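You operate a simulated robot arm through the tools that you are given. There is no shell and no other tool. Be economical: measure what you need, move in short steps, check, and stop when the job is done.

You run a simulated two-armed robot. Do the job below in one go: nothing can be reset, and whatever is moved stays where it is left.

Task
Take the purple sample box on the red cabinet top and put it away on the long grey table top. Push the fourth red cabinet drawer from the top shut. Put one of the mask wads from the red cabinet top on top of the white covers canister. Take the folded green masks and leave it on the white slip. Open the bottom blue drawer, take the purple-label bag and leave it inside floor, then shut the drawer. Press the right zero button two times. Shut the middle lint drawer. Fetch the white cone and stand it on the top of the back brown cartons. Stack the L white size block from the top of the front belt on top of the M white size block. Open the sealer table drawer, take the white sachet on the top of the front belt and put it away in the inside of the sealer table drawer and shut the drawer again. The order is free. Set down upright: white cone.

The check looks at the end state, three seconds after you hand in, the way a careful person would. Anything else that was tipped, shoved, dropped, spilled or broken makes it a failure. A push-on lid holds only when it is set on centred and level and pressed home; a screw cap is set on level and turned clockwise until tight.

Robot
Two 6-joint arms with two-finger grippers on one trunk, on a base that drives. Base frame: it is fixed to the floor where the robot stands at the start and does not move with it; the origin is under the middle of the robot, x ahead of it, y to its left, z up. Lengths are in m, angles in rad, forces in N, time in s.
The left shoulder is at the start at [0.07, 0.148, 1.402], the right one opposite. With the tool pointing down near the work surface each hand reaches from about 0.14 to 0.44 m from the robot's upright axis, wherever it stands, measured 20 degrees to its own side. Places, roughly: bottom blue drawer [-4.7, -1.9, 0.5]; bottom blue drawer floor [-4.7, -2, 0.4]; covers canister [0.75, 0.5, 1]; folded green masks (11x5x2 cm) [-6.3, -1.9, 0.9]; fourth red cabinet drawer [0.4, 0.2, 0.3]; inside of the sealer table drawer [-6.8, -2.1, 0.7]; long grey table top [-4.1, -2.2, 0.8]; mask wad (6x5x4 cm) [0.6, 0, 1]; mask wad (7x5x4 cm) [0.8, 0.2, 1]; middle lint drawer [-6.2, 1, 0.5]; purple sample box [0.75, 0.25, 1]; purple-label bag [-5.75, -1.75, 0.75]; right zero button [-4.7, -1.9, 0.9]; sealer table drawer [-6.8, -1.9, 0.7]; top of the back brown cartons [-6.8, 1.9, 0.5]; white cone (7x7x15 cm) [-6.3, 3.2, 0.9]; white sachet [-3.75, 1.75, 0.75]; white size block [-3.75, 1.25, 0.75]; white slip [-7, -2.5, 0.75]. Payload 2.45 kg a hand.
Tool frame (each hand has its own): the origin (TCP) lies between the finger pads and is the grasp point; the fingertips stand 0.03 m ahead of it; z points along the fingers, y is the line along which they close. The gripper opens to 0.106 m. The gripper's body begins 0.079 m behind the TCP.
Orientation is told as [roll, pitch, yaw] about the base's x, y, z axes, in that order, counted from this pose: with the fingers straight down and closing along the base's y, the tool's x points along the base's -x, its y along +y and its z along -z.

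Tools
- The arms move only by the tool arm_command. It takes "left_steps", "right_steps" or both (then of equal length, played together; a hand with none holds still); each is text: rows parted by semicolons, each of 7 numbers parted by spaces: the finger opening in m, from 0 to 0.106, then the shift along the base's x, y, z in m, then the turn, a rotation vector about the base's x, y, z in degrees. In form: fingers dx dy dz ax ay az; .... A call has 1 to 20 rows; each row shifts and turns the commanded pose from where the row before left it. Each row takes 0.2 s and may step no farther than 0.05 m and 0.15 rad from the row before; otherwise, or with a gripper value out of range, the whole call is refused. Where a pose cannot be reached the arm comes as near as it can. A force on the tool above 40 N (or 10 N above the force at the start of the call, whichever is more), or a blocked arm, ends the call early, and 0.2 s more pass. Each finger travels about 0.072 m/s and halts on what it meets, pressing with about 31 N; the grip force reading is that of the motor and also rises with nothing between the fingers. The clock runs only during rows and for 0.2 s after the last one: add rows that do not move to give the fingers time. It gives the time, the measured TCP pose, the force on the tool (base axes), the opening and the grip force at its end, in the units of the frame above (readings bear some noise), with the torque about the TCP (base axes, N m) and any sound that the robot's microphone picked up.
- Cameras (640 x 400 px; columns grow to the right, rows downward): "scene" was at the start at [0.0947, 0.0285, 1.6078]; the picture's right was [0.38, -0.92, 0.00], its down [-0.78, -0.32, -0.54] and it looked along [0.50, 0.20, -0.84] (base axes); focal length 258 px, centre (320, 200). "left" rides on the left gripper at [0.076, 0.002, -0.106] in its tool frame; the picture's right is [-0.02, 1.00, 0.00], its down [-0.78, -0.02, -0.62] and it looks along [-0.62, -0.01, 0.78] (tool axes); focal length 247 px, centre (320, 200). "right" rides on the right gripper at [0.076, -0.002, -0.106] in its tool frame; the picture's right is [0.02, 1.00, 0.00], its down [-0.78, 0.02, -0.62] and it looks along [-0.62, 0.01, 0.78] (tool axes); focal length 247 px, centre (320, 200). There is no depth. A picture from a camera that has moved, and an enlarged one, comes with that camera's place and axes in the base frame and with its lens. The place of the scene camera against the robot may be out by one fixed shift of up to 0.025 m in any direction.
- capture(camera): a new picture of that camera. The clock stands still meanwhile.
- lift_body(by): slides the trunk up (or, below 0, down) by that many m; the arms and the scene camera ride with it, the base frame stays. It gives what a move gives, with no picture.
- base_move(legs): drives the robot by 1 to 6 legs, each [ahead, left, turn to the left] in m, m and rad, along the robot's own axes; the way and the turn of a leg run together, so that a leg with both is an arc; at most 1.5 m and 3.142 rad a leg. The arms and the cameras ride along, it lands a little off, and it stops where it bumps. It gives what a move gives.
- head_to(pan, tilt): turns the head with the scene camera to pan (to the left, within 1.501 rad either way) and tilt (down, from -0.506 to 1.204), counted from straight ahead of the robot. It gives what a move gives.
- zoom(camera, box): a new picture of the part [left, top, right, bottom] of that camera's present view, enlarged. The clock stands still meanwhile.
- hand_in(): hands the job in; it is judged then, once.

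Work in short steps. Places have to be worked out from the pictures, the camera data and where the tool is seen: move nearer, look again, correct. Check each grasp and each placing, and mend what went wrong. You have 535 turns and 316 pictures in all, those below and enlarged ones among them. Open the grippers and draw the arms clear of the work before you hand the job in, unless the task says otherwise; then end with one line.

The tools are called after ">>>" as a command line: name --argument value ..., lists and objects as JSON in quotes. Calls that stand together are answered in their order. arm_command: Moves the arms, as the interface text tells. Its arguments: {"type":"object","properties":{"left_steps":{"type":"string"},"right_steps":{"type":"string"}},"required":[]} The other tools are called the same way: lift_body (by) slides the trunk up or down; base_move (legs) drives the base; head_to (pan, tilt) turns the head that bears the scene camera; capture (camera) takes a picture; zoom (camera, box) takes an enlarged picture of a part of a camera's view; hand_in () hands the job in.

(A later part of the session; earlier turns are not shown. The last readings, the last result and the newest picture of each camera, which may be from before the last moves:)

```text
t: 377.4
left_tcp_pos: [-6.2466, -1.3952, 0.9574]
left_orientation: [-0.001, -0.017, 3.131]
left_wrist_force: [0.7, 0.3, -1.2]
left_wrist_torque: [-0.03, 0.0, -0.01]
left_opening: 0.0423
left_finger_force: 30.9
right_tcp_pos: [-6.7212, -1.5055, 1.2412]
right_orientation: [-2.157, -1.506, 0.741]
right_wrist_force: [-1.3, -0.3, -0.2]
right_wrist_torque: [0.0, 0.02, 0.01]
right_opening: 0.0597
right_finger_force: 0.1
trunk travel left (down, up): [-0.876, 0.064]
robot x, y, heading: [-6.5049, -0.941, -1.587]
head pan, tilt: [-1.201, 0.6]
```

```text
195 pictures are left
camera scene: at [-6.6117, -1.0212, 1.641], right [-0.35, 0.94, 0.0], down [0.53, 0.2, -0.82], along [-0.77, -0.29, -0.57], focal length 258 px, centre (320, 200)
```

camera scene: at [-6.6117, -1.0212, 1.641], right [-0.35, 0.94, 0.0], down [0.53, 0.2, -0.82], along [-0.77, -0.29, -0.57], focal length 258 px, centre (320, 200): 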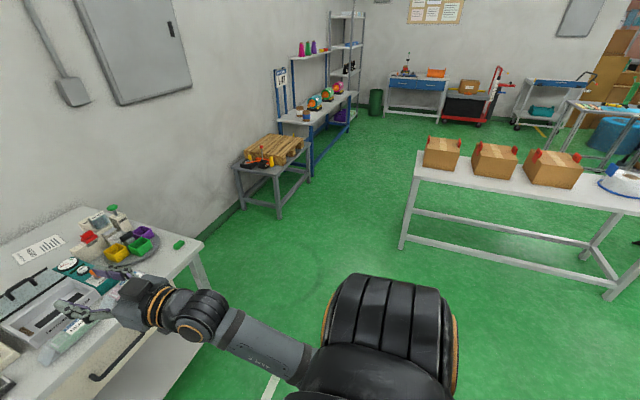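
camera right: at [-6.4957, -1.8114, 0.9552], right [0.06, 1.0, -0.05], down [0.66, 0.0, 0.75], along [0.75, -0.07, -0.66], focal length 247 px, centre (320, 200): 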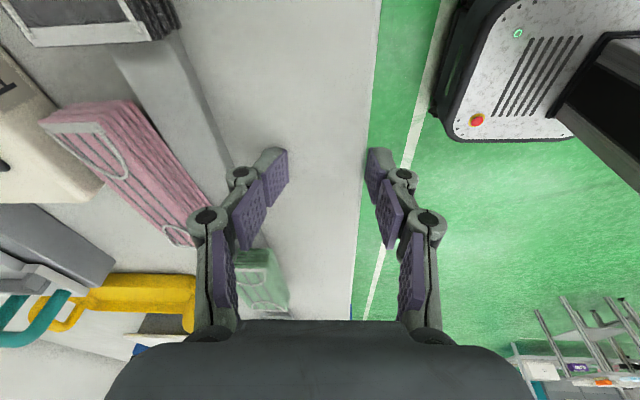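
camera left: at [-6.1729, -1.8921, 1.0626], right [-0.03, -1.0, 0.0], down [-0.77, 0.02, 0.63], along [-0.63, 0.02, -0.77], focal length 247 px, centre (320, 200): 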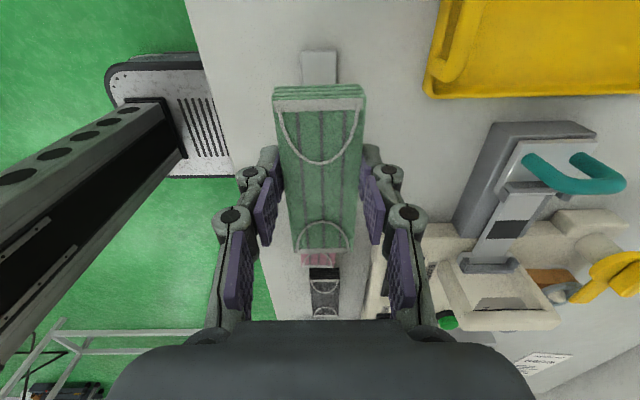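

To avoid the right hand hitting the back wall at the slip, I fold it up: pitch the tool upward about its wrist.

>>> arm_command --right_steps "0.06 0 0.002 0.0285 -8.2 0 0; 0.06 0 0.006 0.028 -8.2 0 0; 0.06 0 0.01 0.0268 -8.2 0 0; 0.06 0 0.0137 0.025 -8.2 0 0; 0.06 0 0.0172 0.0228 -8.2 0 0; 0.06 0 0.0202 0.0202 -8.2 0 0; 0.06 0 0.0228 0.0172 -8.2 0 0; 0.06 0 0.0251 0.0136 -8.2 0 0; 0.06 0 0.0269 0.0098 -8.2 0 0; 0.06 0 0 0 0 0 0"

>>> capture --camera "scene"

```text
t: 379.6
left_tcp_pos: [-6.2472, -1.3937, 0.9573]
left_orientation: [-0.001, -0.015, 3.131]
left_wrist_force: [0.0, 0.2, 0.2]
left_wrist_torque: [0.03, 0.0, 0.01]
left_opening: 0.0424
left_finger_force: 31.0
right_tcp_pos: [-6.7127, -1.3722, 1.4081]
right_orientation: [-2.929, -0.351, 1.518]
right_wrist_force: [-0.9, 0.9, 0.2]
right_wrist_torque: [0.0, 0.01, -0.02]
right_opening: 0.0599
right_finger_force: 0.2
right hand out of reach, approached as far as the arm can: row 3, 4
trunk travel left (down, up): [-0.876, 0.064]
robot x, y, heading: [-6.5074, -0.9405, -1.588]
head pan, tilt: [-1.201, 0.6]
```

```text
194 pictures are left
camera scene: at [-6.6118, -1.0209, 1.6411], right [-0.35, 0.94, 0.0], down [0.53, 0.2, -0.83], along [-0.77, -0.29, -0.57], focal length 258 px, centre (320, 200)
```

scene: 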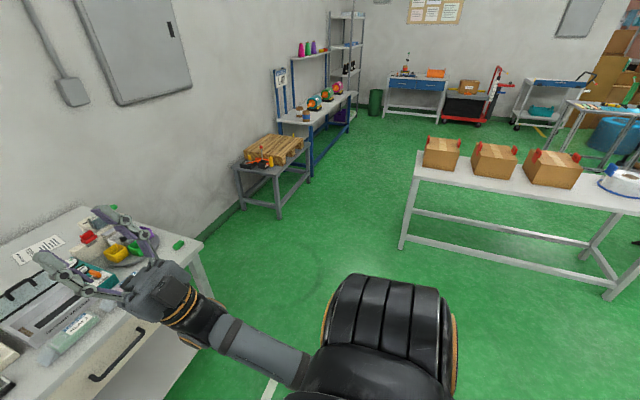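

Right hand is folded up. Raise slightly, strafe to x≈-7.5 and go forward beside the table's right end.

>>> lift_body --by 0.05

>>> base_move --legs '[[0, -1.0, 0], [0.7, 0, 0.015]]'

>>> head_to --pan 0.4 --tilt 0.8

>>> capture --camera "scene"

```text
t: 380.5
left_tcp_pos: [-6.2457, -1.394, 1.0069]
left_orientation: [0.0, -0.015, 3.133]
left_wrist_force: [0.6, 0.2, 0.0]
left_wrist_torque: [-0.02, -0.01, 0.02]
left_opening: 0.0424
left_finger_force: 31.5
right_tcp_pos: [-6.7134, -1.3723, 1.4582]
right_orientation: [-2.929, -0.355, 1.518]
right_wrist_force: [-0.6, -0.1, 0.4]
right_wrist_torque: [-0.02, -0.02, -0.03]
right_opening: 0.0601
right_finger_force: 0.1
trunk travel left (down, up): [-0.926, 0.014]
robot x, y, heading: [-6.5089, -0.943, -1.584]
head pan, tilt: [-1.201, 0.6]
```

```text
t: 389.1
left_tcp_pos: [-7.2354, -2.0753, 1.0083]
left_orientation: [-0.001, -0.014, -3.134]
left_wrist_force: [0.0, 1.1, 0.1]
left_wrist_torque: [-0.01, -0.02, 0.01]
left_opening: 0.0425
left_finger_force: 31.5
right_tcp_pos: [-7.7026, -2.0605, 1.4589]
right_orientation: [-2.93, -0.352, 1.537]
right_wrist_force: [0.3, -0.5, -0.5]
right_wrist_torque: [0.02, 0.05, 0.0]
right_opening: 0.06
right_finger_force: 0.1
trunk travel left (down, up): [-0.926, 0.014]
robot x, y, heading: [-7.5056, -1.6274, -1.567]
head pan, tilt: [-1.201, 0.6]
```

```text
t: 390.8
left_tcp_pos: [-7.2359, -2.0754, 1.0073]
left_orientation: [0.001, -0.015, -3.134]
left_wrist_force: [0.3, -0.2, -0.2]
left_wrist_torque: [-0.02, -0.01, 0.0]
left_opening: 0.0425
left_finger_force: 31.1
right_tcp_pos: [-7.7025, -2.062, 1.4594]
right_orientation: [-2.93, -0.354, 1.537]
right_wrist_force: [-0.4, -0.5, -0.2]
right_wrist_torque: [0.03, 0.04, 0.01]
right_opening: 0.06
right_finger_force: 0.1
trunk travel left (down, up): [-0.926, 0.014]
robot x, y, heading: [-7.5066, -1.6269, -1.57]
head pan, tilt: [0.4, 0.799]
```

```text
193 pictures are left
camera scene: at [-7.494, -1.7499, 1.6742], right [-0.92, -0.39, 0.0], down [-0.28, 0.66, -0.7], along [0.27, -0.64, -0.72], focal length 258 px, centre (320, 200)
```

scene: 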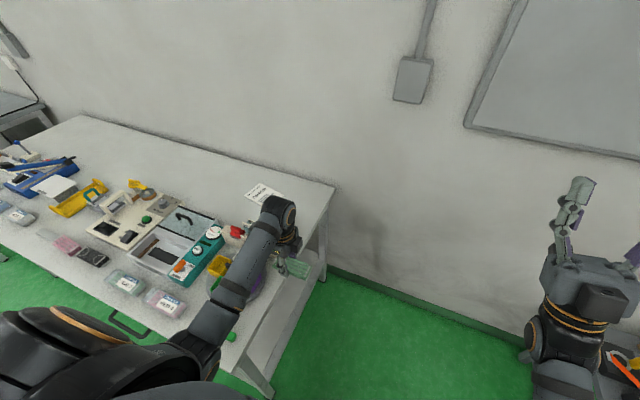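

Slip centre ≈(-6.90,-2.45). Move to (-7.43,-2.05) and turn 0.27 left.

>>> base_move --legs '[[0.42, 0.07, 0], [0, 0, 0.27]]'

>>> capture --camera "scene"

>>> capture --camera "left"

```text
t: 394.3
left_tcp_pos: [-7.0626, -2.4149, 1.0066]
left_orientation: [-0.001, -0.017, -2.884]
left_wrist_force: [0.5, -0.6, -0.6]
left_wrist_torque: [-0.03, -0.03, 0.0]
left_opening: 0.0425
left_finger_force: 30.8
right_tcp_pos: [-7.5175, -2.5164, 1.4597]
right_orientation: [-2.931, -0.355, 1.784]
right_wrist_force: [-0.1, 0.1, 0.3]
right_wrist_torque: [0.01, -0.01, 0.0]
right_opening: 0.0599
right_finger_force: 0.1
trunk travel left (down, up): [-0.926, 0.014]
robot x, y, heading: [-7.4356, -2.046, -1.318]
head pan, tilt: [0.4, 0.799]
stopped in leg 2: the robot was blocked; the commanded pose is now the measured one
```

```text
192 pictures are left
camera scene: at [-7.392, -2.1576, 1.6742], right [-0.79, -0.61, 0.0], down [-0.44, 0.57, -0.7], along [0.42, -0.55, -0.72], focal length 258 px, centre (320, 200)
```

scene: 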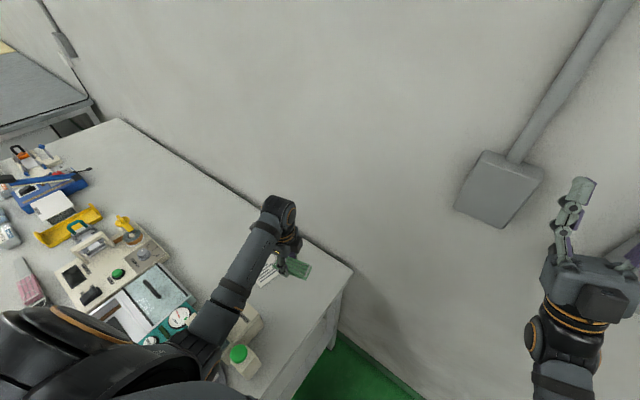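

```text
191 pictures are left
camera left: at [-6.9874, -2.396, 1.1118], right [0.23, -0.97, 0.0], down [-0.75, -0.18, 0.63], along [-0.62, -0.15, -0.77], focal length 247 px, centre (320, 200)
```

left: 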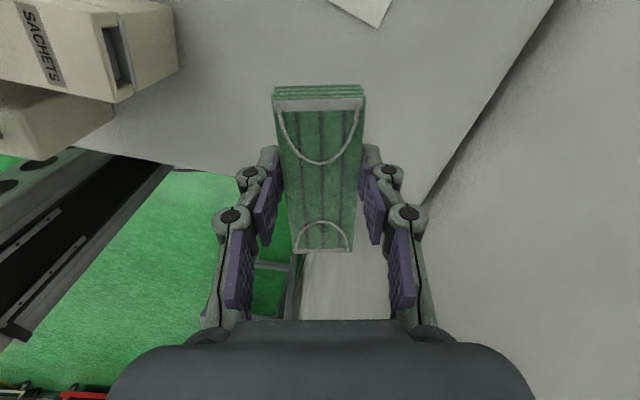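

Move the hand +0.12 in x toward the slip (still high) and look.

>>> arm_command --left_steps "0.03 0.04 -0.01 0.01 0 0 0; 0.03 0.04 -0.01 0.01 0 0 0; 0.03 0.04 -0.01 0.01 0 0 0; 0.03 0 0 0 0 0 0"

>>> capture --camera "left"

```text
t: 395.3
left_tcp_pos: [-6.9447, -2.4448, 1.0371]
left_orientation: [0.0, -0.016, -2.887]
left_wrist_force: [0.7, -0.3, 0.2]
left_wrist_torque: [0.0, -0.01, 0.01]
left_opening: 0.0424
left_finger_force: 31.2
right_tcp_pos: [-7.5194, -2.517, 1.4588]
right_orientation: [-2.933, -0.354, 1.785]
right_wrist_force: [-0.1, -0.6, 0.3]
right_wrist_torque: [0.01, 0.0, -0.01]
right_opening: 0.0601
right_finger_force: 0.0
trunk travel left (down, up): [-0.926, 0.014]
robot x, y, heading: [-7.4335, -2.0457, -1.318]
head pan, tilt: [0.4, 0.799]
```

```text
190 pictures are left
camera left: at [-6.8692, -2.4265, 1.1428], right [0.23, -0.97, 0.0], down [-0.75, -0.18, 0.63], along [-0.62, -0.15, -0.77], focal length 247 px, centre (320, 200)
```

left: 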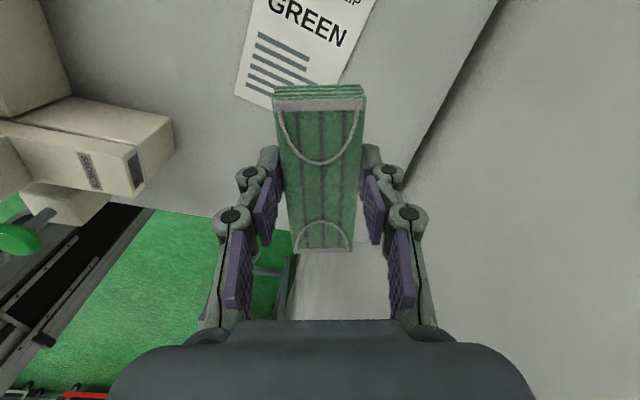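

The slip (“GREEN”) is centred near (-6.914,-2.419), its long axis at about -13°. Turn the hand -28° and move over the centre.

>>> arm_command --left_steps "0.03 0.01 0.009 0 0 0 -8; 0.03 0.01 0.009 0 0 0 -8; 0.03 0.011 0.008 0 0 0 -8; 0.03 0 0 0 0 0 -4; 0.03 0 0 0 0 0 0"

>>> lift_body --by -0.1

>>> capture --camera "left"

```text
t: 396.5
left_tcp_pos: [-6.9127, -2.4188, 1.0379]
left_orientation: [0.002, -0.016, 2.908]
left_wrist_force: [0.0, -0.5, -0.7]
left_wrist_torque: [-0.01, 0.03, 0.01]
left_opening: 0.0425
left_finger_force: 31.4
right_tcp_pos: [-7.5195, -2.5163, 1.4588]
right_orientation: [-2.931, -0.353, 1.783]
right_wrist_force: [0.2, -0.5, -0.1]
right_wrist_torque: [-0.01, 0.0, 0.02]
right_opening: 0.0601
right_finger_force: 0.1
trunk travel left (down, up): [-0.926, 0.014]
robot x, y, heading: [-7.4371, -2.0451, -1.319]
head pan, tilt: [0.4, 0.799]
```

```text
t: 397.9
left_tcp_pos: [-6.9132, -2.4186, 0.938]
left_orientation: [0.001, -0.016, 2.909]
left_wrist_force: [0.0, 0.8, -0.6]
left_wrist_torque: [0.01, 0.03, 0.01]
left_opening: 0.0424
left_finger_force: 30.9
right_tcp_pos: [-7.5193, -2.5163, 1.3599]
right_orientation: [-2.93, -0.354, 1.784]
right_wrist_force: [1.0, 0.0, 0.2]
right_wrist_torque: [0.0, -0.03, -0.03]
right_opening: 0.0601
right_finger_force: 0.0
trunk travel left (down, up): [-0.826, 0.114]
robot x, y, heading: [-7.4344, -2.0453, -1.321]
head pan, tilt: [0.4, 0.799]
```

```text
189 pictures are left
camera left: at [-6.8384, -2.438, 1.0425], right [-0.25, -0.97, 0.0], down [-0.75, 0.19, 0.63], along [-0.61, 0.16, -0.77], focal length 247 px, centre (320, 200)
```

left: 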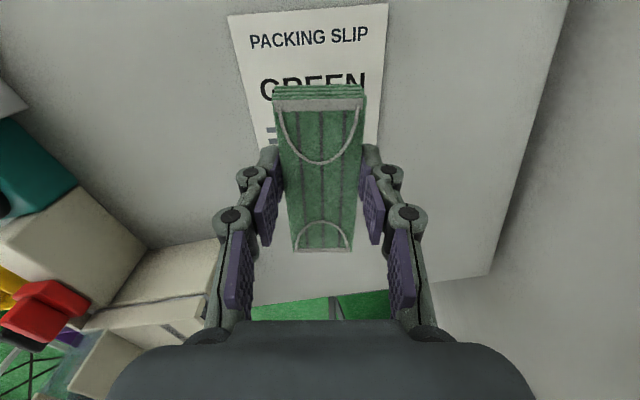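

Centred over the slip. Lower gently until contact.

>>> arm_command --left_steps "0.03 0 0.002 -0.03 0 0 0; 0.03 0 0 -0.02 0 0 0; 0.03 0 0 -0.006 0 0 0; 0.03 0 0 -0.005 0 0 0; 0.03 0 0 -0.004 0 0 0; 0.03 0 0 0 0 0 0"

```text
t: 399.2
left_tcp_pos: [-6.9124, -2.4174, 0.8727]
left_orientation: [0.002, -0.017, 2.911]
left_wrist_force: [-0.3, -0.2, -0.4]
left_wrist_torque: [0.0, 0.02, 0.01]
left_opening: 0.0422
left_finger_force: 30.8
right_tcp_pos: [-7.5201, -2.5164, 1.357]
right_orientation: [-2.929, -0.353, 1.784]
right_wrist_force: [0.2, 0.4, -1.0]
right_wrist_torque: [0.04, 0.01, 0.01]
right_opening: 0.0602
right_finger_force: 0.0
trunk travel left (down, up): [-0.826, 0.114]
robot x, y, heading: [-7.4338, -2.0485, -1.313]
head pan, tilt: [0.4, 0.799]
```

>>> arm_command --left_steps "0.03 0 0 -0.003 0 0 0; 0.03 0 0 -0.003 0 0 0; 0.03 0 0 0 0 0 0"

>>> capture --camera "left"

```text
t: 400.1
left_tcp_pos: [-6.9133, -2.4164, 0.8704]
left_orientation: [0.006, -0.009, 2.906]
left_wrist_force: [6.0, -1.5, 29.5]
left_wrist_torque: [0.14, -0.31, -0.03]
left_opening: 0.0424
left_finger_force: 31.3
right_tcp_pos: [-7.5222, -2.5134, 1.3602]
right_orientation: [-2.935, -0.353, 1.784]
right_wrist_force: [-0.8, 0.8, -0.1]
right_wrist_torque: [-0.01, 0.01, 0.0]
right_opening: 0.0599
right_finger_force: 0.1
trunk travel left (down, up): [-0.826, 0.114]
robot x, y, heading: [-7.4349, -2.0474, -1.315]
head pan, tilt: [0.4, 0.799]
```

```text
188 pictures are left
camera left: at [-6.8392, -2.4352, 0.9763], right [-0.25, -0.97, 0.0], down [-0.75, 0.2, 0.63], along [-0.61, 0.15, -0.78], focal length 247 px, centre (320, 200)
```

left: 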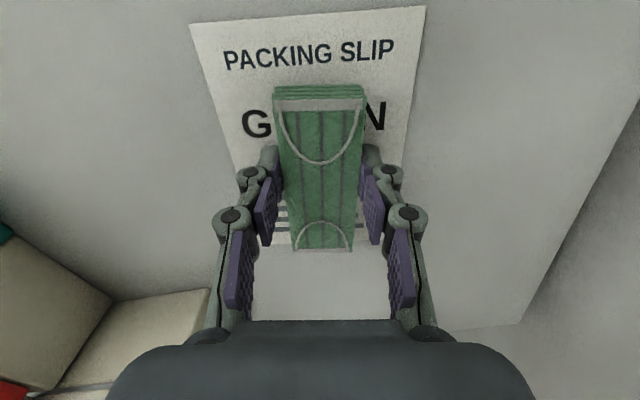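

The pack touches but is a bit toward the slip's lower edge; lift slightly, shift 1.8 cm inward, and set down.

>>> arm_command --left_steps "0.03 0 0 0.01 0 0 0; 0.03 0.009 -0.002 0 0 0 0; 0.03 0.009 -0.002 0 0 0 0; 0.03 0 0 -0.006 0 0 0; 0.03 0 0 -0.002 0 0 0; 0.03 0 0 0 0 0 0"

>>> arm_command --left_steps "0.05 0 0 0 0 0 0; 0.06 0 0 0 0 0 0; 0.065 0 0 0 0 0 0; 0.065 0 0 0 0 0 0; 0.065 0 0 0.04 0 0 0; 0.065 0 0 0.04 0 0 0; 0.065 0 0 0 0 0 0"

>>> capture --camera "left"

```text
t: 401.4
left_tcp_pos: [-6.8953, -2.4208, 0.8704]
left_orientation: [0.004, -0.012, 2.91]
left_wrist_force: [2.8, 0.0, 17.5]
left_wrist_torque: [0.04, -0.18, -0.02]
left_opening: 0.0426
left_finger_force: 30.9
right_tcp_pos: [-7.521, -2.5142, 1.3593]
right_orientation: [-2.932, -0.353, 1.785]
right_wrist_force: [0.1, -0.5, 0.0]
right_wrist_torque: [0.0, 0.0, 0.03]
right_opening: 0.0601
right_finger_force: 0.0
trunk travel left (down, up): [-0.826, 0.114]
robot x, y, heading: [-7.4344, -2.0459, -1.317]
head pan, tilt: [0.4, 0.799]
```

```text
t: 403.1
left_tcp_pos: [-6.8951, -2.4204, 0.9479]
left_orientation: [0.001, -0.018, 2.91]
left_wrist_force: [0.0, 0.1, 1.1]
left_wrist_torque: [-0.01, 0.0, 0.01]
left_opening: 0.0652
left_finger_force: 0.0
right_tcp_pos: [-7.5176, -2.5166, 1.3578]
right_orientation: [-2.929, -0.353, 1.783]
right_wrist_force: [0.0, -0.3, -0.1]
right_wrist_torque: [0.0, -0.03, 0.0]
right_opening: 0.06
right_finger_force: 0.0
trunk travel left (down, up): [-0.826, 0.114]
robot x, y, heading: [-7.4391, -2.0471, -1.314]
head pan, tilt: [0.4, 0.799]
```

```text
187 pictures are left
camera left: at [-6.8203, -2.44, 1.0528], right [-0.25, -0.97, 0.0], down [-0.75, 0.19, 0.63], along [-0.61, 0.16, -0.77], focal length 247 px, centre (320, 200)
```

left: 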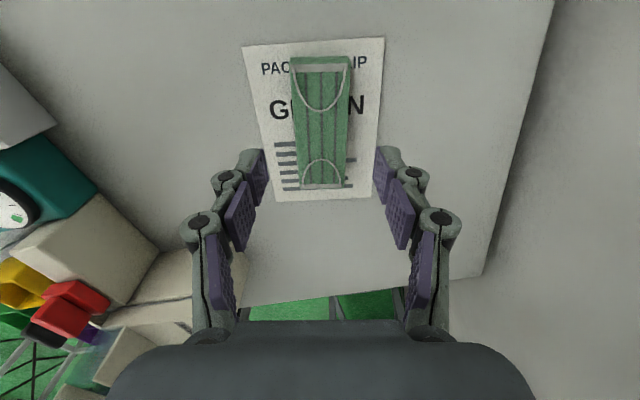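

The pack lies fully on the slip. Retract the hand, turn back and leave the gap; then look north.

>>> arm_command --left_steps "0.065 -0.03 0.0 0.03 0 0 0; 0.065 -0.04 0.01 0.02 0 0 0; 0.065 -0.04 0.01 0 0 0 0; 0.065 -0.04 0.01 0 0 0 0; 0.065 0 0 0 0 0 0"

>>> base_move --legs '[[0, -0.03, 0], [0, 0, -0.25], [-1.15, -0.05, 0]]'

>>> head_to --pan -1.5 --tilt 0.5

>>> capture --camera "scene"

```text
t: 404.2
left_tcp_pos: [-7.0346, -2.3854, 0.986]
left_orientation: [0.004, -0.017, 2.91]
left_wrist_force: [0.2, 0.3, -0.7]
left_wrist_torque: [0.02, 0.01, -0.01]
left_opening: 0.0651
left_finger_force: 0.1
left hand out of reach, approached as far as the arm can: row 4
right_tcp_pos: [-7.5189, -2.5162, 1.3592]
right_orientation: [-2.93, -0.355, 1.783]
right_wrist_force: [0.0, -0.5, -0.6]
right_wrist_torque: [-0.02, -0.03, 0.01]
right_opening: 0.0599
right_finger_force: 0.0
trunk travel left (down, up): [-0.826, 0.114]
robot x, y, heading: [-7.4366, -2.0478, -1.317]
head pan, tilt: [0.4, 0.799]
```

```text
t: 411.4
left_tcp_pos: [-7.2156, -1.3264, 0.9854]
left_orientation: [0.004, -0.017, 2.664]
left_wrist_force: [-0.4, -0.5, -0.5]
left_wrist_torque: [0.01, 0.0, 0.01]
left_opening: 0.065
left_finger_force: 0.0
right_tcp_pos: [-7.7164, -1.3369, 1.3595]
right_orientation: [-2.931, -0.354, 1.537]
right_wrist_force: [-0.5, 0.6, 0.5]
right_wrist_torque: [-0.01, 0.0, -0.02]
right_opening: 0.0601
right_finger_force: 0.0
trunk travel left (down, up): [-0.826, 0.114]
robot x, y, heading: [-7.5204, -0.8987, -1.566]
head pan, tilt: [0.4, 0.799]
```

```text
t: 413.3
left_tcp_pos: [-7.2147, -1.3256, 0.9867]
left_orientation: [0.006, -0.016, 2.665]
left_wrist_force: [-0.5, 0.7, 0.0]
left_wrist_torque: [0.05, -0.02, 0.01]
left_opening: 0.0652
left_finger_force: 0.0
right_tcp_pos: [-7.7161, -1.335, 1.3578]
right_orientation: [-2.931, -0.354, 1.539]
right_wrist_force: [-0.1, -0.3, -0.5]
right_wrist_torque: [0.03, 0.03, -0.03]
right_opening: 0.0603
right_finger_force: 0.1
trunk travel left (down, up): [-0.826, 0.114]
robot x, y, heading: [-7.5217, -0.9039, -1.562]
head pan, tilt: [-1.499, 0.499]
```

```text
186 pictures are left
camera scene: at [-7.6311, -0.9564, 1.6002], right [-0.08, 1.0, 0.0], down [0.48, 0.04, -0.88], along [-0.88, -0.07, -0.48], focal length 258 px, centre (320, 200)
```

scene: 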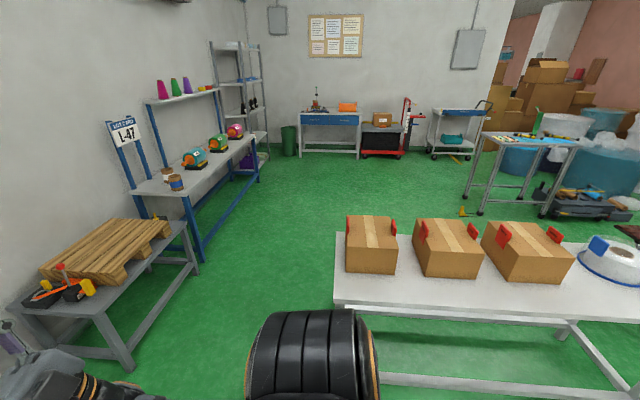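

>>> base_move --legs '[[0, 0, 1.57]]'

>>> head_to --pan 1.3 --tilt 0.45

>>> capture --camera "scene"

>>> head_to --pan 0.4 --tilt 0.45

>>> capture --camera "scene"

```text
t: 417.5
left_tcp_pos: [-7.0935, -0.5972, 0.9862]
left_orientation: [0.006, -0.017, -2.058]
left_wrist_force: [0.1, -0.3, 0.4]
left_wrist_torque: [0.0, 0.04, 0.0]
left_opening: 0.0648
left_finger_force: 0.0
right_tcp_pos: [-7.0886, -1.0986, 1.3606]
right_orientation: [-2.93, -0.354, 3.102]
right_wrist_force: [0.6, 0.1, 0.2]
right_wrist_torque: [-0.03, -0.03, 0.05]
right_opening: 0.0601
right_finger_force: 0.1
trunk travel left (down, up): [-0.826, 0.114]
robot x, y, heading: [-7.5214, -0.8985, 0.006]
head pan, tilt: [-1.499, 0.499]
```

```text
t: 420.0
left_tcp_pos: [-7.0932, -0.5962, 0.9861]
left_orientation: [0.006, -0.015, -2.055]
left_wrist_force: [-0.3, 0.1, 0.4]
left_wrist_torque: [0.01, -0.03, -0.01]
left_opening: 0.065
left_finger_force: 0.0
right_tcp_pos: [-7.0877, -1.0987, 1.3588]
right_orientation: [-2.929, -0.353, 3.103]
right_wrist_force: [0.3, 0.7, -0.2]
right_wrist_torque: [-0.02, 0.01, 0.02]
right_opening: 0.0599
right_finger_force: 0.1
trunk travel left (down, up): [-0.826, 0.114]
robot x, y, heading: [-7.5236, -0.8997, -0.0]
head pan, tilt: [1.3, 0.45]
```

```text
185 pictures are left
camera scene: at [-7.4661, -0.8103, 1.6047], right [0.96, -0.27, 0.0], down [-0.12, -0.42, -0.9], along [0.24, 0.87, -0.44], focal length 258 px, centre (320, 200)
```

scene: 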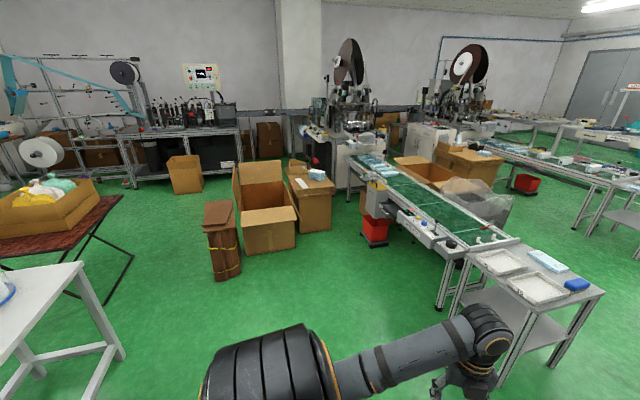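

```text
t: 421.2
left_tcp_pos: [-7.0941, -0.5982, 0.9874]
left_orientation: [0.005, -0.015, -2.056]
left_wrist_force: [0.1, 0.1, 0.1]
left_wrist_torque: [0.02, 0.01, 0.02]
left_opening: 0.0648
left_finger_force: 0.0
right_tcp_pos: [-7.0881, -1.0978, 1.3576]
right_orientation: [-2.93, -0.353, 3.104]
right_wrist_force: [-0.3, 1.0, 0.6]
right_wrist_torque: [0.03, -0.02, 0.0]
right_opening: 0.0598
right_finger_force: 0.0
trunk travel left (down, up): [-0.826, 0.114]
robot x, y, heading: [-7.5197, -0.9002, -0.002]
head pan, tilt: [0.4, 0.45]
```

```text
184 pictures are left
camera scene: at [-7.406, -0.863, 1.6046], right [0.39, -0.92, 0.0], down [-0.4, -0.17, -0.9], along [0.83, 0.35, -0.44], focal length 258 px, centre (320, 200)
```

scene: 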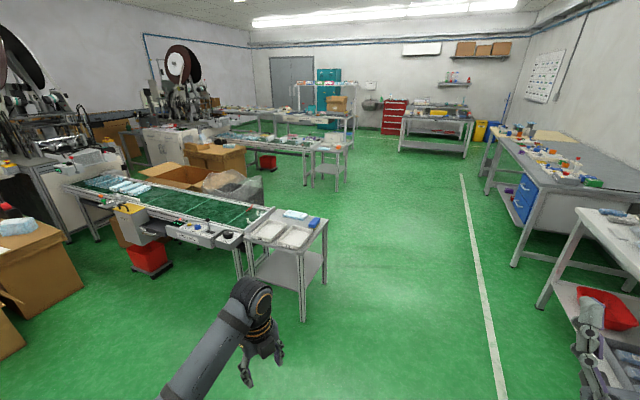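

>>> head_to --pan 1.3 --tilt 0.3

>>> zoom --camera "scene" --box '[200, 100, 440, 250]'

>>> zoom --camera "scene" --box '[340, 150, 540, 290]'

```text
t: 422.4
left_tcp_pos: [-7.0939, -0.5985, 0.9869]
left_orientation: [0.005, -0.015, -2.055]
left_wrist_force: [0.3, 0.6, 0.2]
left_wrist_torque: [0.02, 0.01, -0.01]
left_opening: 0.0648
left_finger_force: 0.1
right_tcp_pos: [-7.0868, -1.0982, 1.3578]
right_orientation: [-2.929, -0.354, 3.103]
right_wrist_force: [0.5, -0.6, -0.2]
right_wrist_torque: [0.02, 0.01, 0.0]
right_opening: 0.0602
right_finger_force: 0.1
trunk travel left (down, up): [-0.826, 0.114]
robot x, y, heading: [-7.521, -0.9051, -0.002]
head pan, tilt: [1.3, 0.3]
```

```text
2.67 times, centred on (320, 175) of scene
camera zoom: at [-7.4656, -0.8089, 1.6186], right [0.96, -0.27, 0.0], down [-0.08, -0.29, -0.96], along [0.26, 0.92, -0.3], focal length 689 px, centre (320, 267)
```

zoom: 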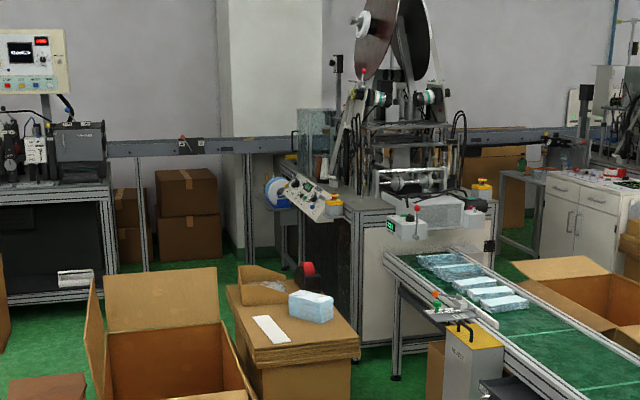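

```text
2.86 times, centred on (440, 220) of scene
camera zoom: at [-7.4656, -0.8089, 1.6186], right [0.96, -0.27, 0.0], down [-0.08, -0.29, -0.96], along [0.26, 0.92, -0.3], focal length 738 px, centre (-23, 143)
```

zoom: 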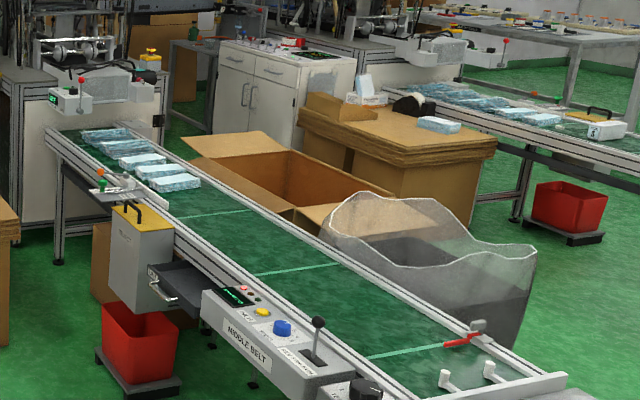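

I see the layout: the middle belt's lint drawer (partly open, facing -x) at ≈(-6.3,1.0,0.5), the carton stack at ≈(-6.85,1.8), and the white cone on the machine table at ≈(-6.32,3.2). Drive to the drawer's west side.

>>> base_move --legs '[[0, 1.4, 0], [0.25, 0.2, 0]]'

>>> head_to --pan 0.2 --tilt 0.7

>>> capture --camera "scene"

```text
t: 431.1
left_tcp_pos: [-6.8412, 0.9976, 0.9868]
left_orientation: [0.003, -0.015, -2.06]
left_wrist_force: [0.1, 0.1, 0.6]
left_wrist_torque: [-0.01, 0.0, 0.01]
left_opening: 0.0652
left_finger_force: 0.1
right_tcp_pos: [-6.8371, 0.4969, 1.3582]
right_orientation: [-2.933, -0.352, 3.099]
right_wrist_force: [0.3, 0.7, 0.0]
right_wrist_torque: [-0.03, -0.02, -0.04]
right_opening: 0.0599
right_finger_force: 0.1
trunk travel left (down, up): [-0.826, 0.114]
robot x, y, heading: [-7.2698, 0.6959, -0.004]
head pan, tilt: [1.3, 0.3]
```

```text
t: 432.4
left_tcp_pos: [-6.8406, 0.999, 0.9872]
left_orientation: [0.005, -0.017, -2.06]
left_wrist_force: [0.8, -0.8, 0.3]
left_wrist_torque: [0.0, -0.03, 0.02]
left_opening: 0.065
left_finger_force: 0.1
right_tcp_pos: [-6.8367, 0.4968, 1.3581]
right_orientation: [-2.929, -0.353, 3.1]
right_wrist_force: [0.4, 0.7, 0.4]
right_wrist_torque: [-0.01, 0.01, -0.03]
right_opening: 0.0602
right_finger_force: 0.0
trunk travel left (down, up): [-0.826, 0.114]
robot x, y, heading: [-7.2684, 0.6936, -0.002]
head pan, tilt: [0.201, 0.7]
```

```text
181 pictures are left
camera scene: at [-7.1549, 0.7151, 1.5825], right [0.2, -0.98, 0.0], down [-0.63, -0.13, -0.76], along [0.75, 0.15, -0.64], focal length 258 px, centre (320, 200)
```

scene: 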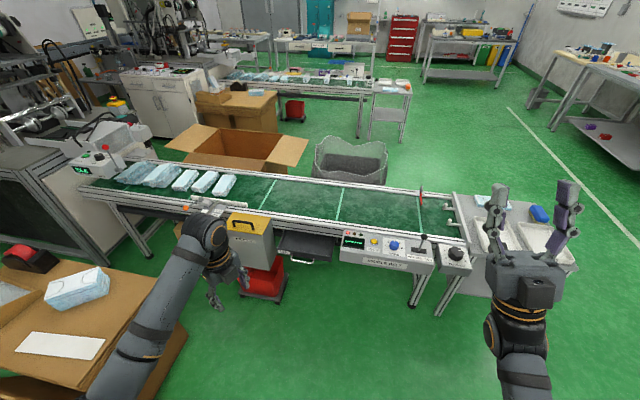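

The drawer handle is around (-6.42,0.95). I turn the left hand back to zero yaw and then pitch it forward.

>>> arm_command --left_steps "0 0 -0.01 0 0 0 8.4; 0 0 -0.01 0 0 0 8.4; 0 0 -0.01 0 0 0 8.4; 0 0 -0.01 0 0 0 8.4; 0 0 -0.01 0 0 0 8.4; 0 0 -0.01 0 0 0 8.4; 0 0 -0.01 0 0 0 8.4; 0 0 0 0 0 0 8.4; 0 0 0 0 0 0 8.4; 0 0 0 0 0 0 8.4; 0 0 0 0 0 0 8.4; 0 0 0 0 0 0 8.4; 0 0 0 0 0 0 8.4; 0 0 0 0 0 0 8.4; 0 0 0 0 0 0 0"

>>> arm_command --left_steps "0 0.02 0 0 0 -8.2 0; 0 0.02 0 0 0 -8.2 0; 0 0.02 0 0 0 -8.2 0; 0 0.02 0 0 0 -8.2 0; 0 0.02 0 0 0 -8.2 0; 0 0.02 0 0 0 -8.2 0; 0 0.02 0 0 0 -8.2 0; 0 0.02 0 0 0 -8.2 0; 0 0 0 0 0 -8.2 0; 0 0 0 0 0 -8.2 0; 0 0 0 0 0 -8 0; 0 0 0 0 0 0 0"

```text
t: 435.6
left_tcp_pos: [-6.8399, 0.9419, 0.9607]
left_orientation: [0.005, -0.018, -0.005]
left_wrist_force: [-0.7, -0.1, -0.1]
left_wrist_torque: [0.02, 0.02, 0.0]
left_opening: 0.0
left_finger_force: 28.8
left hand out of reach, approached as far as the arm can: row 1, 2, 3, 4, 5, 6, 7
right_tcp_pos: [-6.8364, 0.4969, 1.3578]
right_orientation: [-2.93, -0.354, 3.101]
right_wrist_force: [-0.3, 0.2, 0.1]
right_wrist_torque: [-0.01, 0.01, 0.0]
right_opening: 0.0599
right_finger_force: 0.0
trunk travel left (down, up): [-0.826, 0.114]
robot x, y, heading: [-7.2681, 0.696, 0.003]
head pan, tilt: [0.201, 0.7]
```

```text
t: 438.2
left_tcp_pos: [-6.6808, 0.9432, 0.9625]
left_orientation: [2.82, -1.55, -2.815]
left_wrist_force: [-0.3, 0.4, 0.0]
left_wrist_torque: [-0.04, 0.01, -0.04]
left_opening: 0.0
left_finger_force: 28.8
right_tcp_pos: [-6.8359, 0.4971, 1.3589]
right_orientation: [-2.93, -0.352, 3.099]
right_wrist_force: [-1.1, -0.3, 0.3]
right_wrist_torque: [-0.04, 0.01, 0.0]
right_opening: 0.0597
right_finger_force: 0.1
trunk travel left (down, up): [-0.826, 0.114]
robot x, y, heading: [-7.2726, 0.6958, 0.0]
head pan, tilt: [0.201, 0.7]
```

>>> lift_body --by -0.38

>>> head_to --pan 0.3 --tilt 0.5

>>> capture --camera "scene"

>>> capture --camera "left"

```text
t: 441.9
left_tcp_pos: [-6.6804, 0.9412, 0.583]
left_orientation: [2.781, -1.553, -2.778]
left_wrist_force: [-0.4, -0.8, -0.1]
left_wrist_torque: [0.02, -0.05, -0.03]
left_opening: 0.0
left_finger_force: 28.0
right_tcp_pos: [-6.8351, 0.4965, 0.9783]
right_orientation: [-2.93, -0.353, 3.1]
right_wrist_force: [0.7, 0.9, 0.1]
right_wrist_torque: [0.0, -0.01, -0.01]
right_opening: 0.0601
right_finger_force: 0.0
trunk travel left (down, up): [-0.446, 0.494]
robot x, y, heading: [-7.2678, 0.6967, 0.0]
head pan, tilt: [0.201, 0.7]
```

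```text
t: 442.6
left_tcp_pos: [-6.6814, 0.9415, 0.5818]
left_orientation: [2.776, -1.555, -2.774]
left_wrist_force: [-1.8, 0.5, 0.4]
left_wrist_torque: [-0.01, 0.01, -0.01]
left_opening: 0.0
left_finger_force: 28.7
right_tcp_pos: [-6.8369, 0.497, 0.977]
right_orientation: [-2.93, -0.354, 3.101]
right_wrist_force: [0.1, 0.3, 0.2]
right_wrist_torque: [0.0, 0.02, 0.0]
right_opening: 0.0599
right_finger_force: 0.1
trunk travel left (down, up): [-0.446, 0.494]
robot x, y, heading: [-7.2674, 0.6952, 0.001]
head pan, tilt: [0.3, 0.499]
```

```text
180 pictures are left
camera scene: at [-7.1515, 0.7246, 1.2201], right [0.29, -0.96, 0.0], down [-0.46, -0.14, -0.88], along [0.84, 0.26, -0.48], focal length 258 px, centre (320, 200)
```

scene: 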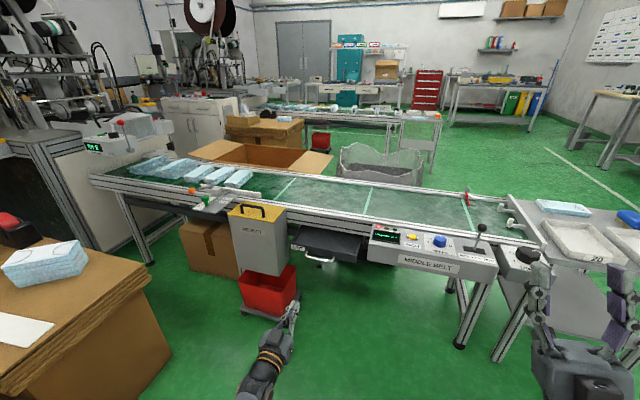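

```text
179 pictures are left
camera left: at [-6.7865, 0.9448, 0.5032], right [0.0, 1.0, 0.03], down [-0.63, -0.02, 0.77], along [0.77, -0.01, 0.63], focal length 247 px, centre (320, 200)
```

left: 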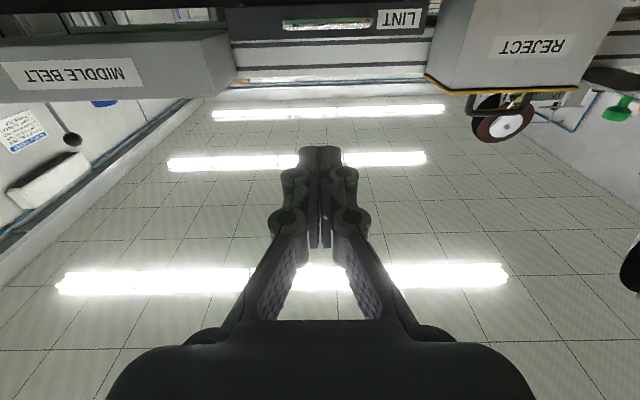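

Handle at about (-6.42,0.955,0.53). Lower the hand 4 cm and push in +x in small rows.

>>> arm_command --left_steps "0 0.02 0.012 -0.04 0 0 0; 0 0.04 0 0 0 0 0; 0 0.04 0 0 0 0 0; 0 0.03 0 0 0 0 0; 0 0.03 0 0 0 0 0; 0 0 0 0 0 0 0"

>>> capture --camera "scene"

```text
t: 444.0
left_tcp_pos: [-6.5351, 0.9536, 0.5467]
left_orientation: [2.762, -1.553, -2.759]
left_wrist_force: [-1.0, 0.3, 0.1]
left_wrist_torque: [-0.02, -0.04, 0.0]
left_opening: 0.0001
left_finger_force: 28.5
left hand out of reach, approached as far as the arm can: row 5
right_tcp_pos: [-6.8359, 0.4961, 0.9782]
right_orientation: [-2.933, -0.356, 3.1]
right_wrist_force: [0.5, -0.1, 0.1]
right_wrist_torque: [0.01, -0.04, -0.01]
right_opening: 0.06
right_finger_force: 0.0
trunk travel left (down, up): [-0.446, 0.494]
robot x, y, heading: [-7.2681, 0.6957, -0.002]
head pan, tilt: [0.3, 0.499]
```

```text
178 pictures are left
camera scene: at [-7.1513, 0.7246, 1.2202], right [0.29, -0.96, 0.0], down [-0.46, -0.14, -0.88], along [0.84, 0.26, -0.48], focal length 258 px, centre (320, 200)
```

scene: 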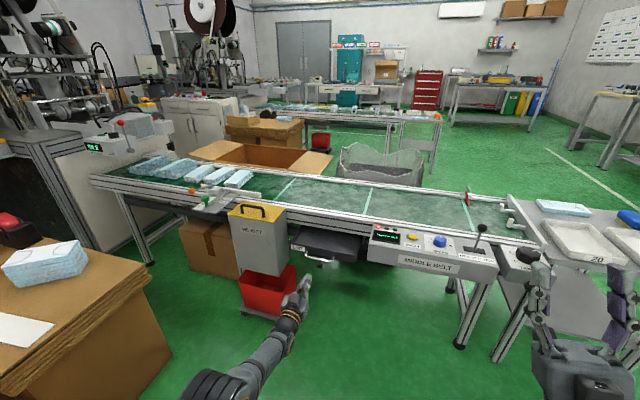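

Aligned with the handle. The arm is near its limit, so push by driving forward.

>>> base_move --legs '[[0.12, 0, 0]]'

>>> capture --camera "scene"

```text
t: 445.2
left_tcp_pos: [-6.4132, 0.9538, 0.5454]
left_orientation: [2.76, -1.553, -2.754]
left_wrist_force: [1.4, 0.5, 2.5]
left_wrist_torque: [-0.03, -0.04, 0.03]
left_opening: 0.0
left_finger_force: 28.4
right_tcp_pos: [-6.7152, 0.4968, 0.9773]
right_orientation: [-2.931, -0.354, 3.1]
right_wrist_force: [0.4, -0.3, 0.0]
right_wrist_torque: [0.01, -0.04, 0.03]
right_opening: 0.0601
right_finger_force: 0.0
trunk travel left (down, up): [-0.446, 0.494]
robot x, y, heading: [-7.1502, 0.6956, 0.002]
head pan, tilt: [0.3, 0.499]
```

```text
177 pictures are left
camera scene: at [-7.03, 0.7242, 1.2201], right [0.29, -0.96, 0.0], down [-0.46, -0.14, -0.88], along [0.84, 0.26, -0.48], focal length 258 px, centre (320, 200)
```

scene: 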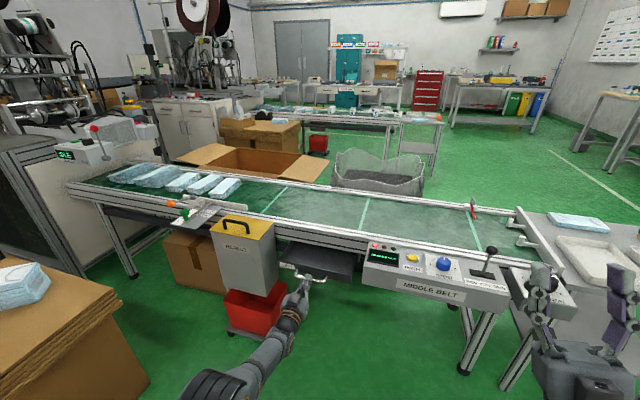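

>>> base_move --legs '[[0.05, 0, 0]]'

>>> zoom --camera "scene" --box '[200, 200, 420, 340]'

```text
t: 446.2
left_tcp_pos: [-6.3636, 0.9534, 0.5476]
left_orientation: [2.754, -1.554, -2.752]
left_wrist_force: [1.1, 0.3, 1.9]
left_wrist_torque: [0.02, 0.0, 0.03]
left_opening: 0.006
left_finger_force: 28.6
right_tcp_pos: [-6.6649, 0.4958, 0.9777]
right_orientation: [-2.933, -0.354, 3.099]
right_wrist_force: [-0.2, 0.4, 0.4]
right_wrist_torque: [-0.02, -0.04, -0.02]
right_opening: 0.0599
right_finger_force: 0.0
trunk travel left (down, up): [-0.446, 0.494]
robot x, y, heading: [-7.0967, 0.696, -0.006]
head pan, tilt: [0.3, 0.499]
```

```text
2.86 times, centred on (310, 270) of scene
camera zoom: at [-6.9799, 0.7239, 1.2201], right [0.29, -0.96, 0.0], down [-0.46, -0.14, -0.88], along [0.84, 0.26, -0.48], focal length 738 px, centre (349, 0)
```

zoom: 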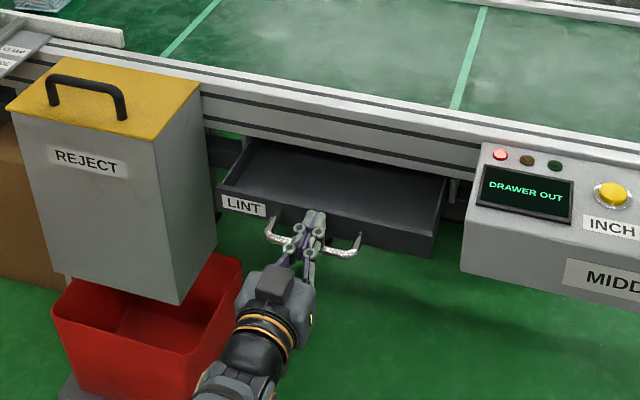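

The display shows “DRAWER OUT”; the finger is against the panel. Keep pushing.

>>> base_move --legs '[[0.06, 0, 0]]'

>>> zoom --camera "scene" --box '[200, 200, 420, 340]'

```text
t: 447.1
left_tcp_pos: [-6.3053, 0.9523, 0.547]
left_orientation: [2.779, -1.554, -2.776]
left_wrist_force: [0.0, 1.3, 4.5]
left_wrist_torque: [0.03, 0.01, -0.07]
left_opening: 0.0063
left_finger_force: 28.6
right_tcp_pos: [-6.6056, 0.4961, 0.9778]
right_orientation: [-2.933, -0.354, 3.098]
right_wrist_force: [0.0, -0.3, 0.0]
right_wrist_torque: [0.02, -0.02, -0.02]
right_opening: 0.0599
right_finger_force: 0.2
trunk travel left (down, up): [-0.446, 0.494]
robot x, y, heading: [-7.0375, 0.6977, -0.008]
head pan, tilt: [0.3, 0.499]
```

```text
2.86 times, centred on (310, 270) of scene
camera zoom: at [-6.9211, 0.7237, 1.2202], right [0.29, -0.96, 0.0], down [-0.46, -0.14, -0.88], along [0.84, 0.26, -0.48], focal length 738 px, centre (349, 0)
```

zoom: 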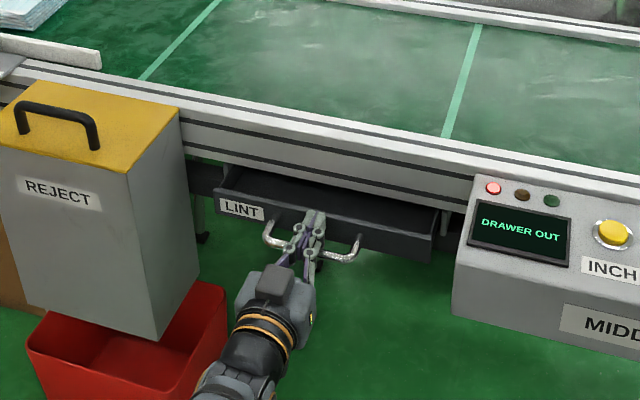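

>>> base_move --legs '[[0.05, 0, 0]]'

>>> zoom --camera "scene" --box '[200, 200, 420, 340]'

```text
t: 448.1
left_tcp_pos: [-6.2596, 0.955, 0.5477]
left_orientation: [2.911, -1.544, -2.908]
left_wrist_force: [-0.5, -0.2, 0.3]
left_wrist_torque: [-0.01, 0.03, -0.01]
left_opening: 0.0
left_finger_force: 28.8
right_tcp_pos: [-6.5579, 0.4978, 0.9772]
right_orientation: [-2.932, -0.356, 3.102]
right_wrist_force: [-0.1, 0.2, -0.2]
right_wrist_torque: [0.0, 0.01, -0.01]
right_opening: 0.0603
right_finger_force: 0.0
trunk travel left (down, up): [-0.446, 0.494]
robot x, y, heading: [-6.9924, 0.6917, -0.001]
head pan, tilt: [0.3, 0.499]
stopped in leg 1: the force on the tool passed its limit at 102 N (the readings are from after the stop); the commanded pose is now the measured one
```

```text
2.86 times, centred on (310, 270) of scene
camera zoom: at [-6.8751, 0.7242, 1.2201], right [0.29, -0.96, 0.0], down [-0.46, -0.14, -0.88], along [0.84, 0.26, -0.48], focal length 738 px, centre (349, 0)
```

zoom: 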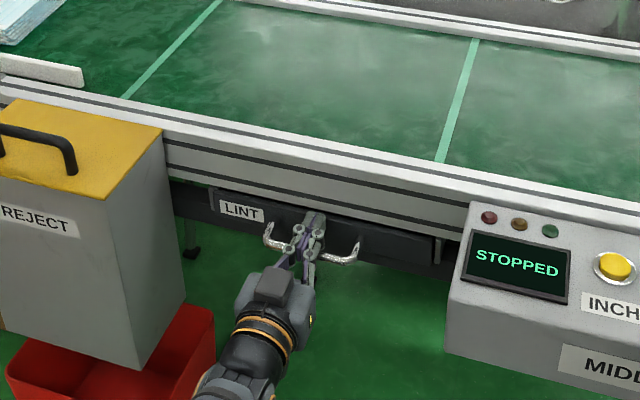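

Display reads “STOPPED”: the drawer is shut. Withdraw straight back, then raise and restore the left hand.

>>> base_move --legs '[[-0.35, 0, 0]]'

>>> lift_body --by 0.4

>>> zoom --camera "scene" --box '[240, 200, 420, 320]'

```text
t: 450.4
left_tcp_pos: [-6.6081, 0.9548, 0.5485]
left_orientation: [2.929, -1.542, -2.926]
left_wrist_force: [-0.7, 0.2, -0.5]
left_wrist_torque: [0.01, 0.0, -0.04]
left_opening: 0.0
left_finger_force: 28.8
right_tcp_pos: [-6.9068, 0.4976, 0.9778]
right_orientation: [-2.932, -0.355, 3.102]
right_wrist_force: [-0.3, 0.7, -0.1]
right_wrist_torque: [0.01, 0.0, -0.02]
right_opening: 0.0601
right_finger_force: 0.1
trunk travel left (down, up): [-0.446, 0.494]
robot x, y, heading: [-7.3429, 0.6944, 0.001]
head pan, tilt: [0.3, 0.499]
```

```text
t: 454.2
left_tcp_pos: [-6.607, 0.9542, 0.9468]
left_orientation: [2.924, -1.542, -2.921]
left_wrist_force: [-0.1, 0.4, -0.1]
left_wrist_torque: [0.01, 0.01, 0.03]
left_opening: 0.0
left_finger_force: 28.4
right_tcp_pos: [-6.9054, 0.4968, 1.3772]
right_orientation: [-2.93, -0.356, 3.102]
right_wrist_force: [-0.3, 0.0, -0.7]
right_wrist_torque: [0.02, -0.01, 0.03]
right_opening: 0.0601
right_finger_force: 0.0
trunk travel left (down, up): [-0.846, 0.094]
robot x, y, heading: [-7.3466, 0.6977, 0.001]
head pan, tilt: [0.3, 0.499]
```

```text
3.33 times, centred on (330, 260) of scene
camera zoom: at [-7.2227, 0.7245, 1.6201], right [0.29, -0.96, 0.0], down [-0.46, -0.14, -0.88], along [0.84, 0.26, -0.48], focal length 861 px, centre (287, 0)
```

zoom: 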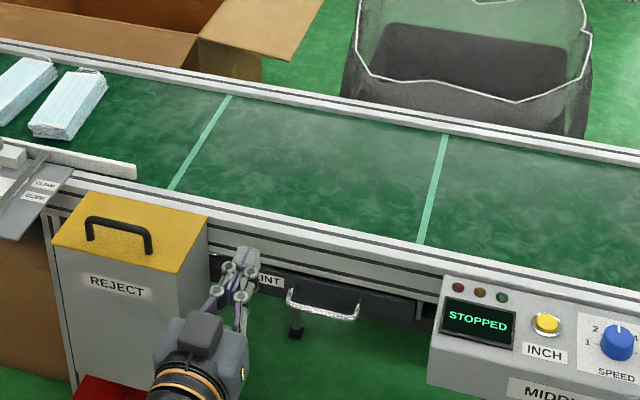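

Confirmed shut. Retract the left hand and unpitch it to point down.

>>> arm_command --left_steps "0.06 -0.04 0 0 0 0 0; 0.06 -0.04 0 0 0 0 0; 0.06 -0.04 0 0 0 0 0; 0.06 -0.03 0 0 0 0 0; 0.06 0 0 0 0 8.2 0; 0.06 0 0 0 0 8.2 0; 0.06 -0.02 0 0 0 8.2 0; 0.06 -0.02 0 0 0 8.2 0; 0.06 -0.02 0 0 0 8.2 0; 0.06 -0.02 0 0 0 8.2 0; 0.06 -0.02 0 0 0 8.2 0; 0.06 -0.02 0 0 0 8.2 0; 0.06 -0.02 0 0 0 8.2 0; 0.06 -0.02 0 0 0 8.2 0; 0.06 0 0 0 0 8 0; 0.06 0 0 0 0 0 0"

>>> head_to --pan 1.4 --tilt 0.5

>>> capture --camera "scene"

```text
t: 457.6
left_tcp_pos: [-6.9186, 0.9547, 0.9478]
left_orientation: [0.004, -0.027, -0.006]
left_wrist_force: [-0.7, 0.1, -0.5]
left_wrist_torque: [-0.03, 0.01, -0.01]
left_opening: 0.0603
left_finger_force: 0.0
right_tcp_pos: [-6.9075, 0.4961, 1.3786]
right_orientation: [-2.932, -0.355, 3.101]
right_wrist_force: [0.3, 0.3, 0.3]
right_wrist_torque: [-0.02, 0.03, -0.01]
right_opening: 0.06
right_finger_force: 0.0
trunk travel left (down, up): [-0.846, 0.094]
robot x, y, heading: [-7.3428, 0.6936, -0.001]
head pan, tilt: [0.3, 0.499]
```

```text
t: 459.0
left_tcp_pos: [-6.9172, 0.9542, 0.9473]
left_orientation: [0.004, -0.027, -0.006]
left_wrist_force: [-0.1, -0.1, -0.5]
left_wrist_torque: [0.01, 0.0, 0.01]
left_opening: 0.0596
left_finger_force: 0.1
right_tcp_pos: [-6.9082, 0.4959, 1.3784]
right_orientation: [-2.931, -0.356, 3.101]
right_wrist_force: [0.9, 0.0, -0.2]
right_wrist_torque: [0.02, 0.0, -0.01]
right_opening: 0.0599
right_finger_force: 0.0
trunk travel left (down, up): [-0.846, 0.094]
robot x, y, heading: [-7.342, 0.6936, -0.004]
head pan, tilt: [1.4, 0.499]
```

```text
172 pictures are left
camera scene: at [-7.2942, 0.7874, 1.6202], right [0.99, -0.17, 0.0], down [-0.08, -0.47, -0.88], along [0.15, 0.86, -0.48], focal length 258 px, centre (320, 200)
```

scene: 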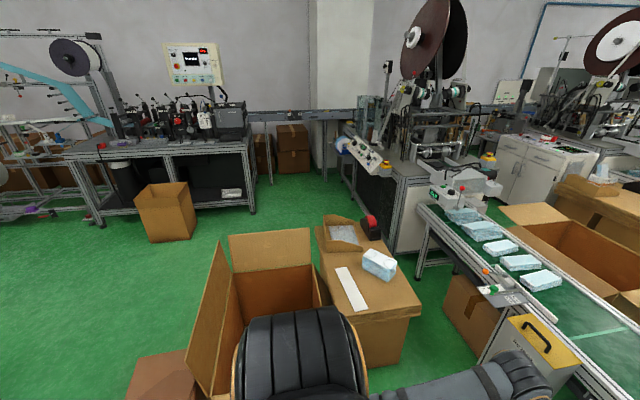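

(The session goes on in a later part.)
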